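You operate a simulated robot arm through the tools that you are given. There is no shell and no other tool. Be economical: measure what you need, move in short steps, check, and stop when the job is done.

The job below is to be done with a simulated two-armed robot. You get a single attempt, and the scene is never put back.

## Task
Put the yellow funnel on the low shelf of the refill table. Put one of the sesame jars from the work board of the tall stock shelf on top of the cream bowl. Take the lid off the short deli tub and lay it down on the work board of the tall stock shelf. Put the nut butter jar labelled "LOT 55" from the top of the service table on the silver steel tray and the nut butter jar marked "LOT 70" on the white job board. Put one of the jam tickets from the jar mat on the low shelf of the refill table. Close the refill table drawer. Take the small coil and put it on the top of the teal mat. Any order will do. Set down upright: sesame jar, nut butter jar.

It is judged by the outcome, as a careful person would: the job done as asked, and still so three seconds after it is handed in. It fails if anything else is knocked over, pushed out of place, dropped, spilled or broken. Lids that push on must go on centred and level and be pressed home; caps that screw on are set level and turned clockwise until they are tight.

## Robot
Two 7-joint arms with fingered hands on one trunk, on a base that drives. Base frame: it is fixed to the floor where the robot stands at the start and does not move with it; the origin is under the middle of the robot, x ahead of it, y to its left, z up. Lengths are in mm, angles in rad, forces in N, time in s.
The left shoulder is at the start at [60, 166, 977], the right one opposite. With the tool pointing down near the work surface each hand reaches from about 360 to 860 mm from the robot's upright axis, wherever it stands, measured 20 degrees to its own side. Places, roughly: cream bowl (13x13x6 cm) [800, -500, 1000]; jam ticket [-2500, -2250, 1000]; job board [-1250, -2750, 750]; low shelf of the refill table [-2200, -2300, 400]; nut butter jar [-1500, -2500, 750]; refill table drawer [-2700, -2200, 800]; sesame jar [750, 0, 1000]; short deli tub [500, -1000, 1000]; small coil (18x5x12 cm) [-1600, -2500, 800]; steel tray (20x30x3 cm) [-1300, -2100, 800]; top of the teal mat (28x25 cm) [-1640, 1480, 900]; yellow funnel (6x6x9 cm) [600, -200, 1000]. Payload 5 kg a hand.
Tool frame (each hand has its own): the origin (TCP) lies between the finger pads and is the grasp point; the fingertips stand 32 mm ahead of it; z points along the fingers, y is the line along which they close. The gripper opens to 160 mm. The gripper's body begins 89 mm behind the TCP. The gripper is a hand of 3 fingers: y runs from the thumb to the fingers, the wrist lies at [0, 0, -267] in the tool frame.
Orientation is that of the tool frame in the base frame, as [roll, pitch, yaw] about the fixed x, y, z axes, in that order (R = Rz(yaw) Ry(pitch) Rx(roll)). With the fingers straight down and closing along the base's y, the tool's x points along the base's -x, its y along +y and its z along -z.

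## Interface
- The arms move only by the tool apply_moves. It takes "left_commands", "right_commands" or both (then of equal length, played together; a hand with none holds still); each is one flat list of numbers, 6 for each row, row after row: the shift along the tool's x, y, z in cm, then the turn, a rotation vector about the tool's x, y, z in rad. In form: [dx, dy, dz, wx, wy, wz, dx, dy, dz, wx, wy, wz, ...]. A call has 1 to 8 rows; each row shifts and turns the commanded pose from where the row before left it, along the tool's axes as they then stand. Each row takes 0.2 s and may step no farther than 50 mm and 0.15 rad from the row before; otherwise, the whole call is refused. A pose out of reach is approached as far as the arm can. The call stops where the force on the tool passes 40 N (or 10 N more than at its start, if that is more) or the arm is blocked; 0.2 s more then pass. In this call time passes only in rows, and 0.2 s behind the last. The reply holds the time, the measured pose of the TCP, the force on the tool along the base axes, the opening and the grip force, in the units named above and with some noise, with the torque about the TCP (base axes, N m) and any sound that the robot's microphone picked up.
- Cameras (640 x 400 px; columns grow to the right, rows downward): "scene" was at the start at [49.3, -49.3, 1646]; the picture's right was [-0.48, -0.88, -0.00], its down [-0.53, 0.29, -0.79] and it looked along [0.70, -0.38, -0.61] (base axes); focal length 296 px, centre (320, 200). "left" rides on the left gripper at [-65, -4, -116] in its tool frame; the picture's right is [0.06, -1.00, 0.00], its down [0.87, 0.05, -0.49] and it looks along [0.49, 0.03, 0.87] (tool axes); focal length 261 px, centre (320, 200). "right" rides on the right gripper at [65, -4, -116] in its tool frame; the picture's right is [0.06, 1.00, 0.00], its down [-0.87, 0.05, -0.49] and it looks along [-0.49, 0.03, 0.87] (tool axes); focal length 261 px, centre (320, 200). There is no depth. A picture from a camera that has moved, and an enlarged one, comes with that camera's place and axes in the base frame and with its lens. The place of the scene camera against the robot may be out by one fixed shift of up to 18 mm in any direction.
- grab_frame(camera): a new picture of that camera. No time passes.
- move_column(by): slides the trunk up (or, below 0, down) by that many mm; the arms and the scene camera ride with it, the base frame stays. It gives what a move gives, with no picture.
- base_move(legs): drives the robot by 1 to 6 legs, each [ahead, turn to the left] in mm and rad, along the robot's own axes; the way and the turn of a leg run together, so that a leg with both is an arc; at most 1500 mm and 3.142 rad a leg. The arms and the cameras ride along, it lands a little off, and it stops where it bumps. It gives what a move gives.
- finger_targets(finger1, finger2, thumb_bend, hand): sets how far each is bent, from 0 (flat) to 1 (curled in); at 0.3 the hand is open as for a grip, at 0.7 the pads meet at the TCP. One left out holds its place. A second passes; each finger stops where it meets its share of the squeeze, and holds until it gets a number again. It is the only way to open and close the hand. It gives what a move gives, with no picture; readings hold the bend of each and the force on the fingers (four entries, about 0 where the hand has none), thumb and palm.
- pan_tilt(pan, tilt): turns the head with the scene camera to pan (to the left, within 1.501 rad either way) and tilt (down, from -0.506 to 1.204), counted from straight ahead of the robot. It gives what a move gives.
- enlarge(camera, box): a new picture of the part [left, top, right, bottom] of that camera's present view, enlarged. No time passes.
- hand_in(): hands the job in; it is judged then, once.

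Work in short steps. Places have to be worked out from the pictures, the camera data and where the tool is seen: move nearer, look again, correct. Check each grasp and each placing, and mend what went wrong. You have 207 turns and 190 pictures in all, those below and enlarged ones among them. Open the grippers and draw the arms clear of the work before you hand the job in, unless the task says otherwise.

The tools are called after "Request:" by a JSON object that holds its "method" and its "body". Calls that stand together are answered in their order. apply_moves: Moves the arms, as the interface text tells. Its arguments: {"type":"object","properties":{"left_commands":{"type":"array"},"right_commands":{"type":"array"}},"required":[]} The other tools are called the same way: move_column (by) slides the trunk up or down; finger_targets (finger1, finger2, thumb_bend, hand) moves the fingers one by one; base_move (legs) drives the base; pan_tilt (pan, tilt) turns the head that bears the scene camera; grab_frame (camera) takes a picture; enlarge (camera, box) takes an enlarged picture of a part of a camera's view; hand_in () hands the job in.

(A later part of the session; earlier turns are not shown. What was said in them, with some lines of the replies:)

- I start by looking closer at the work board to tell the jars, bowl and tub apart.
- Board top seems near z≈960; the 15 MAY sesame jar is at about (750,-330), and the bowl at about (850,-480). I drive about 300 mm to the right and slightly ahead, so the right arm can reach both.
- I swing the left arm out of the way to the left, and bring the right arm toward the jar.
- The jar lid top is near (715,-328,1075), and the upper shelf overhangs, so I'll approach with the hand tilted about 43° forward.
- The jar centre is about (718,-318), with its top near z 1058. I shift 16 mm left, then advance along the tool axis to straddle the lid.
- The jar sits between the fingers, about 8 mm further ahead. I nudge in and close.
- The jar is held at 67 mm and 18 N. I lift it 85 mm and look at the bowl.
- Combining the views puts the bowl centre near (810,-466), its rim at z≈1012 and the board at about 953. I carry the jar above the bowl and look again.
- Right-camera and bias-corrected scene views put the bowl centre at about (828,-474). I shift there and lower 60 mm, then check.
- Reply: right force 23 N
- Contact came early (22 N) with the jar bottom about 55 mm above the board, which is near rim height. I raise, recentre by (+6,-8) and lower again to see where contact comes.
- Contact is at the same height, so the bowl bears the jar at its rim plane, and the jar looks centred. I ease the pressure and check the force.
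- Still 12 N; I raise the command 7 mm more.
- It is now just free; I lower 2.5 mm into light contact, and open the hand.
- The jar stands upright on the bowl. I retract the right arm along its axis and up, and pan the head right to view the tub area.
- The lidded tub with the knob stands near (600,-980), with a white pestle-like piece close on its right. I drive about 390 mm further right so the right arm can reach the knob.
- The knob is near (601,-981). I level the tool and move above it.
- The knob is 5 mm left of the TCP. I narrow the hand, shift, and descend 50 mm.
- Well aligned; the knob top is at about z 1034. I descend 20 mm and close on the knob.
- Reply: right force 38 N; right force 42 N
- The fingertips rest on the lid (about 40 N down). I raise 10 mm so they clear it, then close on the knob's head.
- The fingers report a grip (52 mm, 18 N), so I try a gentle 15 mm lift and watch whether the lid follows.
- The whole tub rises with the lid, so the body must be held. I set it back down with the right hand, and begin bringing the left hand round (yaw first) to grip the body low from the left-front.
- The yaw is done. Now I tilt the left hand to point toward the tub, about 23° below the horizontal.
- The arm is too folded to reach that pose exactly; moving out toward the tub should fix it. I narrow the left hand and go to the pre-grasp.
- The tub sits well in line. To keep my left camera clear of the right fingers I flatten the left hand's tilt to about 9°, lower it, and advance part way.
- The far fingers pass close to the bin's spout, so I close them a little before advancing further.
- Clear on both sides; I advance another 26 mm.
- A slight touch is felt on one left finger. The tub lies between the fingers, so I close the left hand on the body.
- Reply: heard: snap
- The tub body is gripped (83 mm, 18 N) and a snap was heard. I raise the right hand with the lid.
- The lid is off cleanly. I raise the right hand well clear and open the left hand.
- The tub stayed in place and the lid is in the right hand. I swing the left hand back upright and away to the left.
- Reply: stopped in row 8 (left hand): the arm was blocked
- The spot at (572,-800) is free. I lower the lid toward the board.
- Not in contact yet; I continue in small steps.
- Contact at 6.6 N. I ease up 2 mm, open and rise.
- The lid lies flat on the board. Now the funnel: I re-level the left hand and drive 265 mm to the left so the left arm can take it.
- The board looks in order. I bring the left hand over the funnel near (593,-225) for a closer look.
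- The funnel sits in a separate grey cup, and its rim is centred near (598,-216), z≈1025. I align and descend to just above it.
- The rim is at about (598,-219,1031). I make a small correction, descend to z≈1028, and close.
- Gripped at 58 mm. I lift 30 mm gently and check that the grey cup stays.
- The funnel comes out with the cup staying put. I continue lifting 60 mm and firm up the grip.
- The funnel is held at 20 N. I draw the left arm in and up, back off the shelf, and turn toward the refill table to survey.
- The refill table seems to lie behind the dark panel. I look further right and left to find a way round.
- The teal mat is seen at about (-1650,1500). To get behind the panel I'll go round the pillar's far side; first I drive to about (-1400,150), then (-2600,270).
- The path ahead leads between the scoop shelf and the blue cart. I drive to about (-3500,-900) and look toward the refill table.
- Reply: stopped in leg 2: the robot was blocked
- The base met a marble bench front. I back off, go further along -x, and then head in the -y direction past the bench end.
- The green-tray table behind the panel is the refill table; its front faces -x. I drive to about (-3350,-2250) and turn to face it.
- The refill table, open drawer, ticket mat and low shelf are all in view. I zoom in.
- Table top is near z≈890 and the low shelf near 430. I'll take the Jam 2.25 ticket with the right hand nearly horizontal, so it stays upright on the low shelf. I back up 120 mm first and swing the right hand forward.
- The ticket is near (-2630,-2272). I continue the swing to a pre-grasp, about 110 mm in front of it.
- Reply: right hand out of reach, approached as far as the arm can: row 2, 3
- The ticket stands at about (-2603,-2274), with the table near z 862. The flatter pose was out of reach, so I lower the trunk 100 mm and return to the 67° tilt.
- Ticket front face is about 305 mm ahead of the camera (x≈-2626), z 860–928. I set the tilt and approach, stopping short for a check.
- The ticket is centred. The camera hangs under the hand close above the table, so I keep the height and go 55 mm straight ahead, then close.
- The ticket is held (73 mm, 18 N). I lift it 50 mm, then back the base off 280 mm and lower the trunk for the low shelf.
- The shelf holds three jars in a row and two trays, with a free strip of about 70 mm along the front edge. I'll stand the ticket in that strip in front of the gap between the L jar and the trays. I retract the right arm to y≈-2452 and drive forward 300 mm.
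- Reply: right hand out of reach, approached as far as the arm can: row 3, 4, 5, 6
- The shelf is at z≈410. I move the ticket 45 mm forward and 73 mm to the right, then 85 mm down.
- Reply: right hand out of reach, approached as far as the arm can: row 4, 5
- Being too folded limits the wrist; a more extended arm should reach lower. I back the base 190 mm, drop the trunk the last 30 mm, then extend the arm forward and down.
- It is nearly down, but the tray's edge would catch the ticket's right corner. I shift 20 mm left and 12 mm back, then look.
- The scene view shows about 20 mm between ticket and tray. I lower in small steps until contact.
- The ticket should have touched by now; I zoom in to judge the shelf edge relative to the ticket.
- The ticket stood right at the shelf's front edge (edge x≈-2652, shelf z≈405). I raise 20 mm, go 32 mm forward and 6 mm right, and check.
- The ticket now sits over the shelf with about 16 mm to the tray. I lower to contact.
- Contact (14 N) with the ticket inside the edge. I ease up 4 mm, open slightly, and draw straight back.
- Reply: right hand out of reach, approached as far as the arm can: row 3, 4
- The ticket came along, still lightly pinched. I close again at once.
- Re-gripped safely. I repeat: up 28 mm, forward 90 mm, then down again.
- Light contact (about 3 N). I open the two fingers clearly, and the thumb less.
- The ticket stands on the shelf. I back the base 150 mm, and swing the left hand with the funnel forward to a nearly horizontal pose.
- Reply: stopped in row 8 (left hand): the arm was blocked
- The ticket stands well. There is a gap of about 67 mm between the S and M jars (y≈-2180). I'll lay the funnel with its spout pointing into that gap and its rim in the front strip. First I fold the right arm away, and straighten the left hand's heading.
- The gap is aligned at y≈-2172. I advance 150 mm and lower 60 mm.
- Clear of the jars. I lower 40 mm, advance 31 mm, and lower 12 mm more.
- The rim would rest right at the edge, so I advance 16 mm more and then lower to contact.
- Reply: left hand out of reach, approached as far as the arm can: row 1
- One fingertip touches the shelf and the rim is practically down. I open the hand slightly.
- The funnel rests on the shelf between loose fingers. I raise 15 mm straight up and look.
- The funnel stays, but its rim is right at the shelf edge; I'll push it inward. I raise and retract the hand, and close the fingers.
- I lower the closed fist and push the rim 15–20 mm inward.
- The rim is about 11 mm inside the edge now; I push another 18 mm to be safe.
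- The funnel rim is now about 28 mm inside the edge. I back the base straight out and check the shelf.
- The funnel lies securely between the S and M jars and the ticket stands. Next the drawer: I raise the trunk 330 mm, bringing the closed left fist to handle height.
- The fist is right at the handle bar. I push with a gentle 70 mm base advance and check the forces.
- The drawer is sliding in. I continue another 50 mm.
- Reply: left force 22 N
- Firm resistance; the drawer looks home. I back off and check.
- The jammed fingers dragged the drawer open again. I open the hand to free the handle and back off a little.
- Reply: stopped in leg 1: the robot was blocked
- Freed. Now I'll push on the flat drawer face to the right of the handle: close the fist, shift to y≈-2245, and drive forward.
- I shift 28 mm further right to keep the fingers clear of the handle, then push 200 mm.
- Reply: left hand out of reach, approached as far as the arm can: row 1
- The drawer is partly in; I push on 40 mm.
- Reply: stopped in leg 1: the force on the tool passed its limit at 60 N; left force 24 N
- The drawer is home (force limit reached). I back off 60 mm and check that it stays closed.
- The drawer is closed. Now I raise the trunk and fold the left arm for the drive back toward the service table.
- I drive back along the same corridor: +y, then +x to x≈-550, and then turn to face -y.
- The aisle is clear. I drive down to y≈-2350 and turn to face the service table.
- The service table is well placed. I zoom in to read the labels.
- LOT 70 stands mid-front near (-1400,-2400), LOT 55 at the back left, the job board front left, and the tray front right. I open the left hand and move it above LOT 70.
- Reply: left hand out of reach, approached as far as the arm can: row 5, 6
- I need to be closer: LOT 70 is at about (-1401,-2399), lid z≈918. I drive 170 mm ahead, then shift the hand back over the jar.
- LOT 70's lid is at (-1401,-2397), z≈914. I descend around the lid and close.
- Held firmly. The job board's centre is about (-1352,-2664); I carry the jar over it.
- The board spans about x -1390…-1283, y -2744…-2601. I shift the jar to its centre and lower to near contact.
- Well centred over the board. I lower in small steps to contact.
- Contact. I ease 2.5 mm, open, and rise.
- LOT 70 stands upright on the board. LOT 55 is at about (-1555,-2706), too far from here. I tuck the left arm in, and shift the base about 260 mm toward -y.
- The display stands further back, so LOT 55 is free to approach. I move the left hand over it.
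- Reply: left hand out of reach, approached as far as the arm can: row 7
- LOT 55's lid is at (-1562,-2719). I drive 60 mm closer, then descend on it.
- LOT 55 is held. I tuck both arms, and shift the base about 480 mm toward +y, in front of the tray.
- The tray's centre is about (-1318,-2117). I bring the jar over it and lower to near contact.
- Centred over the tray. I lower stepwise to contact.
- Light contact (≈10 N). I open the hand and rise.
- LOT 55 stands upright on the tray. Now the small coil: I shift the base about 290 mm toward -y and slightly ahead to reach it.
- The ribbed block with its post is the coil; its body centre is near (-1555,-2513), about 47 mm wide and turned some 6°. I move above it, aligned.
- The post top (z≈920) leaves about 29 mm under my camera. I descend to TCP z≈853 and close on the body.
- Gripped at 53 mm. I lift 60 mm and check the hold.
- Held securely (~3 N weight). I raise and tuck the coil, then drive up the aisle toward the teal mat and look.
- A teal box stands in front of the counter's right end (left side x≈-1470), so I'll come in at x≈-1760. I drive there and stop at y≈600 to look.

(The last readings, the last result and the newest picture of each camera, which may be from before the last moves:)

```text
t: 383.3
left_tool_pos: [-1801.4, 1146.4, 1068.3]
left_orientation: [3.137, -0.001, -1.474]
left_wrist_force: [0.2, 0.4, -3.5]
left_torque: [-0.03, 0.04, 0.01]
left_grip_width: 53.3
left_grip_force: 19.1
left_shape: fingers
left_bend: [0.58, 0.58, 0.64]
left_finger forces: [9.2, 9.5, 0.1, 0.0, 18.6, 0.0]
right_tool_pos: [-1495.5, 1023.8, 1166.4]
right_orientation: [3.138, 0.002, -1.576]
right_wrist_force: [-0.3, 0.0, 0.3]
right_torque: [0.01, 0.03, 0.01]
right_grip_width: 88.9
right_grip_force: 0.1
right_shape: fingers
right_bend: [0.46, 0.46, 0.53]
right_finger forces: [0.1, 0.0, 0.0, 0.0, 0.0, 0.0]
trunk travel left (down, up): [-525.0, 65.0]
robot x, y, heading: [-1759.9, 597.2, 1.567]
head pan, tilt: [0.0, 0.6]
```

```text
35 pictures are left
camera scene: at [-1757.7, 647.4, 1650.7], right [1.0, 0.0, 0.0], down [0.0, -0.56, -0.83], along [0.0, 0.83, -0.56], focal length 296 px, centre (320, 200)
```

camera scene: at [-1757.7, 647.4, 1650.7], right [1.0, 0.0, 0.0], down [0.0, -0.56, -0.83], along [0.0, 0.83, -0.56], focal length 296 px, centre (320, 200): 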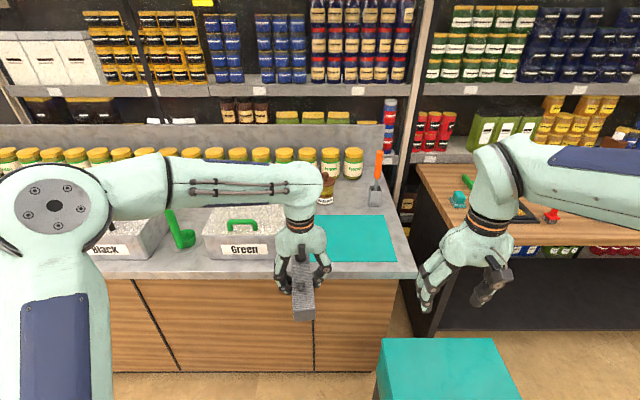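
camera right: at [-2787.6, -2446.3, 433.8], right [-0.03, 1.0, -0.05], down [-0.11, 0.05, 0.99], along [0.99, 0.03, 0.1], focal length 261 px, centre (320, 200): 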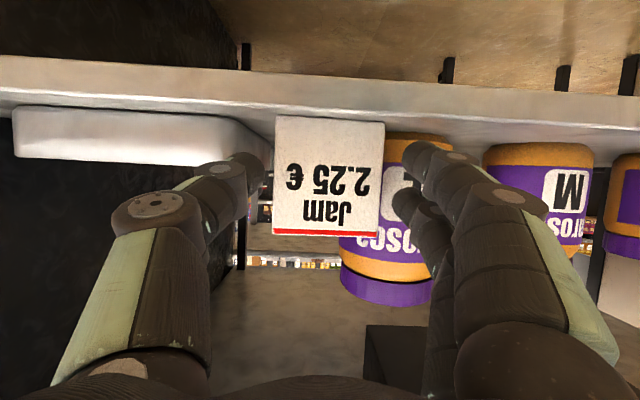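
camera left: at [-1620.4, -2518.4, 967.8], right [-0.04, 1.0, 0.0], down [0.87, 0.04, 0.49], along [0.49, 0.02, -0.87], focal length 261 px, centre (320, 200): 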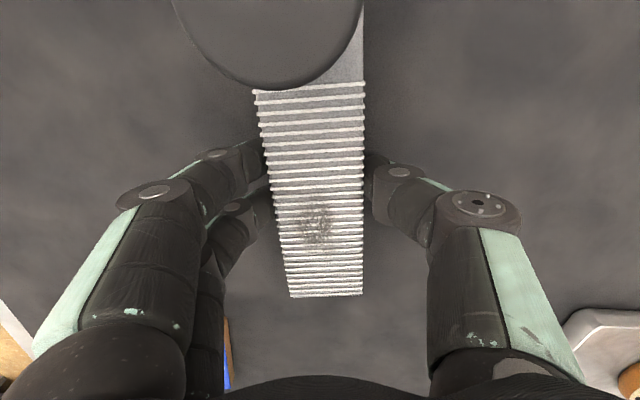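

The mat spans about x -1770…-1491, y 1360…1630, and the box stands close on the right. I raise the coil, move the base 95 mm left, 190 mm ahead, and turn slightly right.

Request:
{"method": "apply_moves", "body": {"left_commands": [0, 0, -4, 0, 0, 0, 0, 0, -4, 0, 0, 0, 0, 0, -4, 0, 0, 0]}}

Request:
{"method": "base_move", "body": {"legs": [[0, 1.571], [95, 0], [0, -1.571], [190, 0], [0, -0.28]]}}

Request:
{"method": "grab_frame", "body": {"camera": "scene"}}

Request:
{"method": "grab_frame", "body": {"camera": "left"}}

```text
t: 384.1
left_tool_pos: [-1799.4, 1145.0, 1159.7]
left_orientation: [3.137, 0.001, -1.473]
left_wrist_force: [0.9, -1.3, -1.8]
left_torque: [0.08, 0.04, 0.01]
left_grip_width: 53.2
left_grip_force: 18.8
left_shape: fingers
left_bend: [0.58, 0.58, 0.64]
left_finger forces: [9.2, 9.4, 0.0, 0.0, 18.7, 0.0]
left hand out of reach, approached as far as the arm can: row 3
right_tool_pos: [-1493.1, 1021.4, 1166.4]
right_orientation: [3.138, 0.005, -1.577]
right_wrist_force: [0.3, -0.6, 0.1]
right_torque: [0.05, 0.05, 0.0]
right_grip_width: 89.1
right_grip_force: 0.1
right_shape: fingers
right_bend: [0.46, 0.46, 0.53]
right_finger forces: [0.0, 0.0, 0.0, 0.0, 0.0, 0.0]
trunk travel left (down, up): [-525.0, 65.0]
robot x, y, heading: [-1760.5, 596.5, 1.563]
head pan, tilt: [0.0, 0.6]
```

```text
t: 395.2
left_tool_pos: [-1754.5, 1331.6, 1158.7]
left_orientation: [3.137, 0.0, -1.737]
left_wrist_force: [0.6, -0.3, -3.3]
left_torque: [-0.02, 0.03, 0.01]
left_grip_width: 53.2
left_grip_force: 18.5
left_shape: fingers
left_bend: [0.58, 0.58, 0.64]
left_finger forces: [9.3, 9.3, 0.0, 0.0, 18.7, 0.0]
right_tool_pos: [-1491.2, 1134.2, 1166.5]
right_orientation: [3.136, 0.004, -1.836]
right_wrist_force: [-0.1, -0.2, -0.4]
right_torque: [0.0, 0.04, -0.01]
right_grip_width: 89.1
right_grip_force: 0.0
right_shape: fingers
right_bend: [0.46, 0.46, 0.53]
right_finger forces: [0.0, 0.0, 0.0, 0.0, 0.1, 0.0]
trunk travel left (down, up): [-525.0, 65.0]
robot x, y, heading: [-1862.0, 791.0, 1.307]
head pan, tilt: [0.0, 0.6]
```

```text
34 pictures are left
camera scene: at [-1839.7, 838.2, 1650.6], right [0.96, -0.26, 0.0], down [-0.15, -0.55, -0.82], along [0.22, 0.8, -0.57], focal length 296 px, centre (320, 200)
```

scene: 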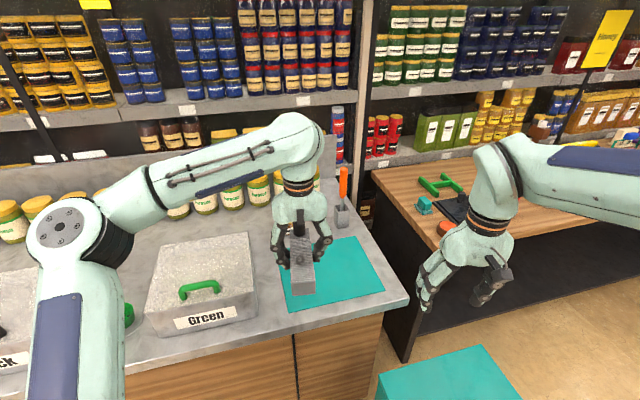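

```text
33 pictures are left
camera left: at [-1740.5, 1396.3, 1273.5], right [0.97, -0.23, 0.0], down [-0.2, -0.85, 0.49], along [-0.11, -0.48, -0.87], focal length 261 px, centre (320, 200)
```

left: 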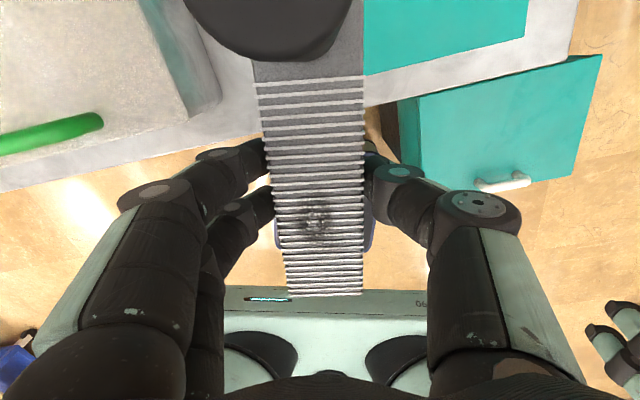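

The mat centre is about (-1637,1477), z≈905. I move the coil over it, then lower to z≈985.

Request:
{"method": "apply_moves", "body": {"left_commands": [-3.82, -2.28, 0, 0, 0, 0, -3.82, -2.28, 0, 0, 0, 0, -3.82, -2.28, 0, 0, 0, 0, -3.82, -2.28, 0, 0, 0, 0, 0, 0, 4.5, 0, 0, 0, 0, 0, 4.5, 0, 0, 0, 0, 0, 4.2, 0, 0, 0, 0, 0, 4.2, 0, 0, 0]}}

Request:
{"method": "grab_frame", "body": {"camera": "scene"}}

Request:
{"method": "grab_frame", "body": {"camera": "left"}}

```text
t: 397.0
left_tool_pos: [-1641.7, 1469.3, 984.7]
left_orientation: [3.139, -0.001, -1.737]
left_wrist_force: [0.1, 0.6, -2.2]
left_torque: [-0.04, 0.03, 0.0]
left_grip_width: 52.9
left_grip_force: 18.2
left_shape: fingers
left_bend: [0.58, 0.59, 0.64]
left_finger forces: [8.8, 9.7, 0.0, 0.0, 18.4, 0.0]
right_tool_pos: [-1489.5, 1134.1, 1166.2]
right_orientation: [3.137, 0.002, -1.836]
right_wrist_force: [0.1, -0.4, 0.1]
right_torque: [0.0, 0.04, 0.0]
right_grip_width: 89.2
right_grip_force: 0.1
right_shape: fingers
right_bend: [0.46, 0.46, 0.53]
right_finger forces: [0.0, 0.0, 0.1, 0.1, 0.0, 0.1]
trunk travel left (down, up): [-525.0, 65.0]
robot x, y, heading: [-1860.6, 795.4, 1.305]
head pan, tilt: [0.0, 0.6]
```

```text
32 pictures are left
camera scene: at [-1839.1, 838.9, 1650.7], right [0.96, -0.26, 0.0], down [-0.15, -0.55, -0.82], along [0.22, 0.8, -0.57], focal length 296 px, centre (320, 200)
```

scene: 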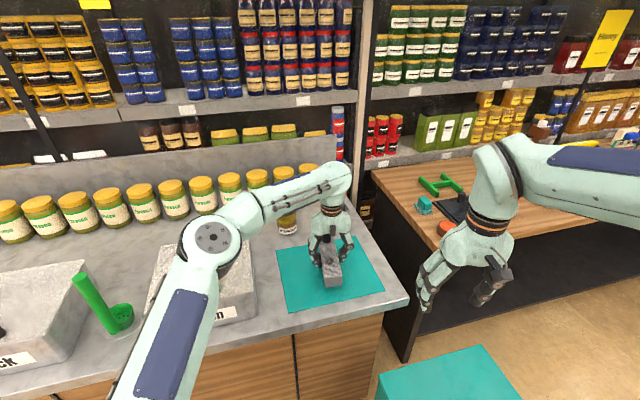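

```text
31 pictures are left
camera left: at [-1627.5, 1534.4, 1100.5], right [0.97, -0.23, 0.0], down [-0.2, -0.85, 0.49], along [-0.11, -0.48, -0.87], focal length 261 px, centre (320, 200)
```

left: 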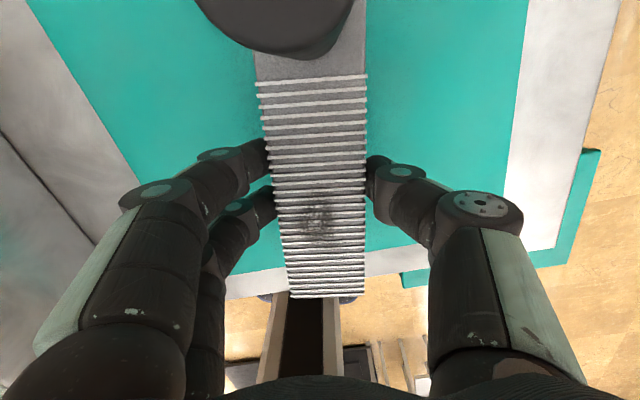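

The coil is well over the mat. I lower stepwise to contact.

Request:
{"method": "apply_moves", "body": {"left_commands": [0, 0, 2.0, 0, 0, 0, 0, 0, 1.0, 0, 0, 0, 0, 0, 0.4, 0, 0, 0]}}

```text
t: 397.8
left_tool_pos: [-1639.9, 1468.7, 955.2]
left_orientation: [3.14, 0.005, -1.734]
left_wrist_force: [0.0, -0.9, 18.8]
left_torque: [0.04, 0.21, -0.01]
left_grip_width: 52.8
left_grip_force: 21.5
left_shape: fingers
left_bend: [0.6, 0.59, 0.64]
left_finger forces: [11.3, 10.8, 0.0, 0.0, 21.3, 0.0]
right_tool_pos: [-1492.5, 1132.7, 1167.6]
right_orientation: [3.138, 0.004, -1.836]
right_wrist_force: [-0.4, 0.6, 0.6]
right_torque: [0.0, -0.03, 0.0]
right_grip_width: 89.3
right_grip_force: 0.0
right_shape: fingers
right_bend: [0.46, 0.46, 0.53]
right_finger forces: [0.0, 0.0, 0.1, 0.0, 0.0, 0.1]
trunk travel left (down, up): [-525.0, 65.0]
robot x, y, heading: [-1861.5, 786.2, 1.307]
head pan, tilt: [0.0, 0.6]
```

Contact at z≈955. I ease 3 mm and open, then rise.

Request:
{"method": "apply_moves", "body": {"left_commands": [0, 0, -0.3, 0, 0, 0]}}

Request:
{"method": "finger_targets", "body": {"hand": "left", "finger1": 0.5, "finger2": 0.5, "thumb_bend": 0.52}}

Request:
{"method": "apply_moves", "body": {"left_commands": [0, 0, -2, 0, 0, 0, 0, 0, -4, 0, 0, 0, 0, 0, -4.5, 0, 0, 0, 0, 0, -4.5, 0, 0, 0]}}

Request:
{"method": "grab_frame", "body": {"camera": "left"}}

Request:
{"method": "enlarge", "body": {"camera": "scene", "box": [240, 190, 432, 310]}}

```text
t: 398.2
left_tool_pos: [-1640.4, 1467.4, 955.1]
left_orientation: [3.14, 0.001, -1.736]
left_wrist_force: [1.1, 3.4, 16.2]
left_torque: [0.22, 0.05, -0.02]
left_grip_width: 52.7
left_grip_force: 22.0
left_shape: fingers
left_bend: [0.6, 0.59, 0.64]
left_finger forces: [10.9, 10.5, 0.1, 0.0, 22.0, 0.0]
right_tool_pos: [-1492.1, 1133.9, 1166.1]
right_orientation: [3.138, 0.003, -1.836]
right_wrist_force: [-0.8, 0.0, -0.9]
right_torque: [-0.02, 0.02, 0.03]
right_grip_width: 89.2
right_grip_force: 0.1
right_shape: fingers
right_bend: [0.46, 0.46, 0.53]
right_finger forces: [0.0, 0.0, 0.1, 0.0, 0.0, 0.1]
trunk travel left (down, up): [-525.0, 65.0]
robot x, y, heading: [-1859.3, 787.1, 1.306]
head pan, tilt: [0.0, 0.6]
```

```text
t: 399.2
left_tool_pos: [-1640.2, 1467.3, 953.3]
left_orientation: [3.136, 0.0, -1.737]
left_wrist_force: [0.2, 0.7, 0.4]
left_torque: [-0.04, -0.02, 0.03]
left_grip_width: 82.4
left_grip_force: 0.1
left_shape: fingers
left_bend: [0.5, 0.5, 0.52]
left_finger forces: [0.1, 0.0, 0.0, 0.0, 0.1, 0.1]
right_tool_pos: [-1492.4, 1133.6, 1166.5]
right_orientation: [3.139, 0.003, -1.837]
right_wrist_force: [0.2, 0.4, -0.2]
right_torque: [0.0, -0.03, -0.01]
right_grip_width: 89.0
right_grip_force: 0.0
right_shape: fingers
right_bend: [0.46, 0.46, 0.53]
right_finger forces: [0.0, 0.0, 0.0, 0.0, 0.1, 0.1]
trunk travel left (down, up): [-525.0, 65.0]
robot x, y, heading: [-1859.9, 787.7, 1.304]
head pan, tilt: [0.0, 0.6]
```

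```text
t: 400.2
left_tool_pos: [-1640.5, 1466.1, 1107.5]
left_orientation: [3.135, -0.001, -1.739]
left_wrist_force: [-0.2, -0.2, 0.5]
left_torque: [0.0, -0.01, -0.03]
left_grip_width: 82.6
left_grip_force: 0.1
left_shape: fingers
left_bend: [0.5, 0.5, 0.52]
left_finger forces: [0.0, 0.1, 0.0, 0.1, 0.0, 0.0]
right_tool_pos: [-1492.3, 1134.1, 1167.2]
right_orientation: [3.14, 0.004, -1.837]
right_wrist_force: [-0.1, -0.1, 0.4]
right_torque: [0.02, 0.0, 0.03]
right_grip_width: 89.0
right_grip_force: 0.1
right_shape: fingers
right_bend: [0.46, 0.46, 0.53]
right_finger forces: [0.0, 0.1, 0.1, 0.0, 0.1, 0.0]
trunk travel left (down, up): [-525.0, 65.0]
robot x, y, heading: [-1857.9, 791.7, 1.306]
head pan, tilt: [0.0, 0.6]
```

```text
30 pictures are left
camera left: at [-1626.4, 1530.5, 1221.7], right [0.97, -0.23, 0.0], down [-0.2, -0.85, 0.49], along [-0.12, -0.48, -0.87], focal length 261 px, centre (320, 200)
```

left: 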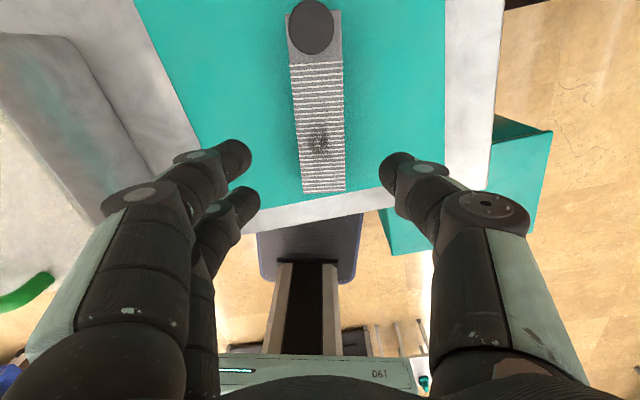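

```text
3.33 times, centred on (336, 250) of scene
camera zoom: at [-1840.4, 838.0, 1650.6], right [0.96, -0.26, 0.0], down [-0.15, -0.55, -0.83], along [0.22, 0.8, -0.56], focal length 985 px, centre (267, 33)
```

zoom: 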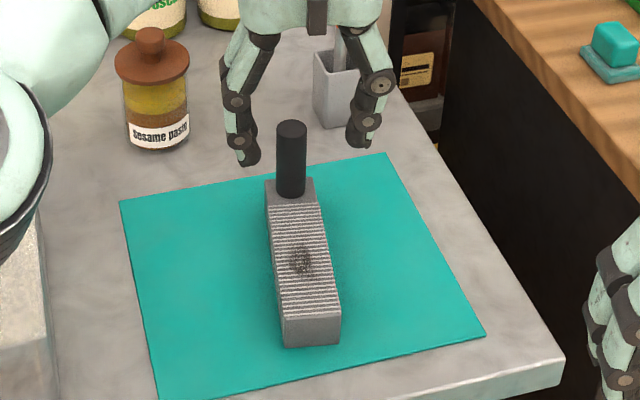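

The coil stands squarely on the teal mat. I back the robot off, clear of everything, and open both hands.

Request:
{"method": "base_move", "body": {"legs": [[-350, 0]]}}

Request:
{"method": "finger_targets", "body": {"hand": "left", "finger1": 0.3, "finger2": 0.3, "thumb_bend": 0.3}}

Request:
{"method": "finger_targets", "body": {"hand": "right", "finger1": 0.3, "finger2": 0.3, "thumb_bend": 0.3}}

Request:
{"method": "grab_frame", "body": {"camera": "scene"}}

```text
t: 402.5
left_tool_pos: [-1734.1, 1127.7, 1107.4]
left_orientation: [3.138, 0.001, -1.732]
left_wrist_force: [-0.9, 0.3, -0.4]
left_torque: [0.07, 0.03, 0.02]
left_grip_width: 82.7
left_grip_force: 0.1
left_shape: fingers
left_bend: [0.5, 0.5, 0.52]
left_finger forces: [0.0, 0.0, 0.0, 0.1, 0.0, 0.1]
right_tool_pos: [-1584.0, 794.3, 1167.3]
right_orientation: [3.138, 0.003, -1.833]
right_wrist_force: [0.7, -0.3, -0.5]
right_torque: [0.05, -0.03, -0.01]
right_grip_width: 89.1
right_grip_force: 0.2
right_shape: fingers
right_bend: [0.46, 0.46, 0.53]
right_finger forces: [0.0, 0.0, 0.0, 0.1, 0.1, 0.0]
trunk travel left (down, up): [-525.0, 65.0]
robot x, y, heading: [-1953.2, 449.7, 1.305]
head pan, tilt: [0.0, 0.6]
```

```text
t: 403.5
left_tool_pos: [-1736.0, 1127.2, 1106.9]
left_orientation: [3.138, 0.001, -1.732]
left_wrist_force: [0.3, 0.5, 0.0]
left_torque: [0.02, 0.0, -0.05]
left_grip_width: 167.3
left_grip_force: 0.1
left_shape: fingers
left_bend: [0.3, 0.3, 0.3]
left_finger forces: [0.0, 0.0, 0.1, 0.1, 0.0, 0.1]
right_tool_pos: [-1583.2, 796.1, 1167.1]
right_orientation: [3.137, 0.003, -1.834]
right_wrist_force: [0.1, -0.4, -0.6]
right_torque: [0.02, 0.04, 0.03]
right_grip_width: 89.1
right_grip_force: 0.1
right_shape: fingers
right_bend: [0.46, 0.46, 0.53]
right_finger forces: [0.1, 0.0, 0.0, 0.0, 0.1, 0.0]
trunk travel left (down, up): [-525.0, 65.0]
robot x, y, heading: [-1951.5, 451.3, 1.304]
head pan, tilt: [0.0, 0.6]
```

```text
t: 404.5
left_tool_pos: [-1733.9, 1127.4, 1106.3]
left_orientation: [3.138, 0.001, -1.733]
left_wrist_force: [0.4, -1.1, -0.4]
left_torque: [0.02, 0.01, 0.01]
left_grip_width: 167.6
left_grip_force: 0.1
left_shape: fingers
left_bend: [0.3, 0.3, 0.3]
left_finger forces: [0.1, 0.0, 0.0, 0.0, 0.0, 0.0]
right_tool_pos: [-1583.9, 796.5, 1166.8]
right_orientation: [3.138, 0.005, -1.835]
right_wrist_force: [-0.2, 0.8, 0.1]
right_torque: [0.01, -0.02, -0.01]
right_grip_width: 167.4
right_grip_force: 0.0
right_shape: fingers
right_bend: [0.3, 0.3, 0.3]
right_finger forces: [0.0, 0.1, 0.0, 0.0, 0.0, 0.0]
trunk travel left (down, up): [-525.0, 65.0]
robot x, y, heading: [-1950.2, 452.2, 1.307]
head pan, tilt: [0.0, 0.6]
```

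```text
28 pictures are left
camera scene: at [-1932.6, 499.0, 1650.7], right [0.97, -0.26, 0.0], down [-0.15, -0.55, -0.83], along [0.21, 0.8, -0.56], focal length 296 px, centre (320, 200)
```

scene: 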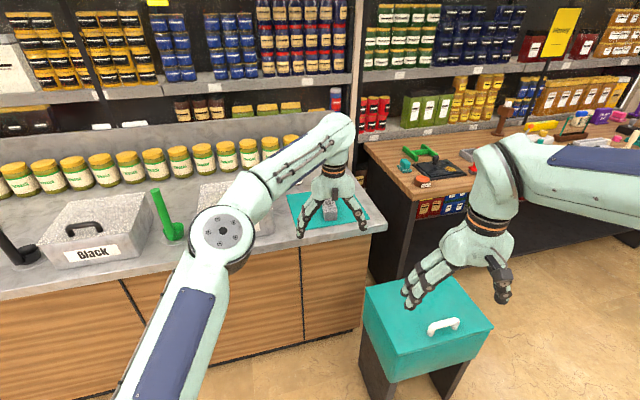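

Everything is placed, both hands are empty and open, and the arms are clear. I hand in.

Request:
{"method": "hand_in", "body": {}}

```text
The job is handed in.
```

I finished every part of the job and handed it in, with both hands open and the arms clear of the work. I don't have the verdict.

- **Yellow funnel:** it lies on its side on the low shelf of the refill table, between the S and M jars. The rim sits about 28 mm inside the shelf edge.
- **Sesame jar:** the 15 MAY jar stands upright on the cream bowl. It met a flat surface at rim height rather than going down inside.
- **Deli tub lid:** I took it off with the left hand holding the tub body, and laid it flat on the work board. The tub stayed where it was.
- **Nut butter jars:** LOT 55 stands upright on the steel tray and LOT 70 stands upright on the white job board.
- **Jam ticket:** the 2.25 ticket stands on the low shelf of the refill table. It came away with the hand on the first release, so I set it down a second time.
- **Refill table drawer:** it is closed. My fingers dragged it open again after the first push, so I pushed it shut a second time. I checked that it stayed closed.
- **Small coil:** I took this to be the ribbed block with the black post on the service table, because its place and size match the coordinates you gave. It stands on the teal mat.

On the way, the base bumped a marble bench and, later, something behind the robot. One finger also brushed the L jar on the low shelf. I saw nothing knocked over or moved.
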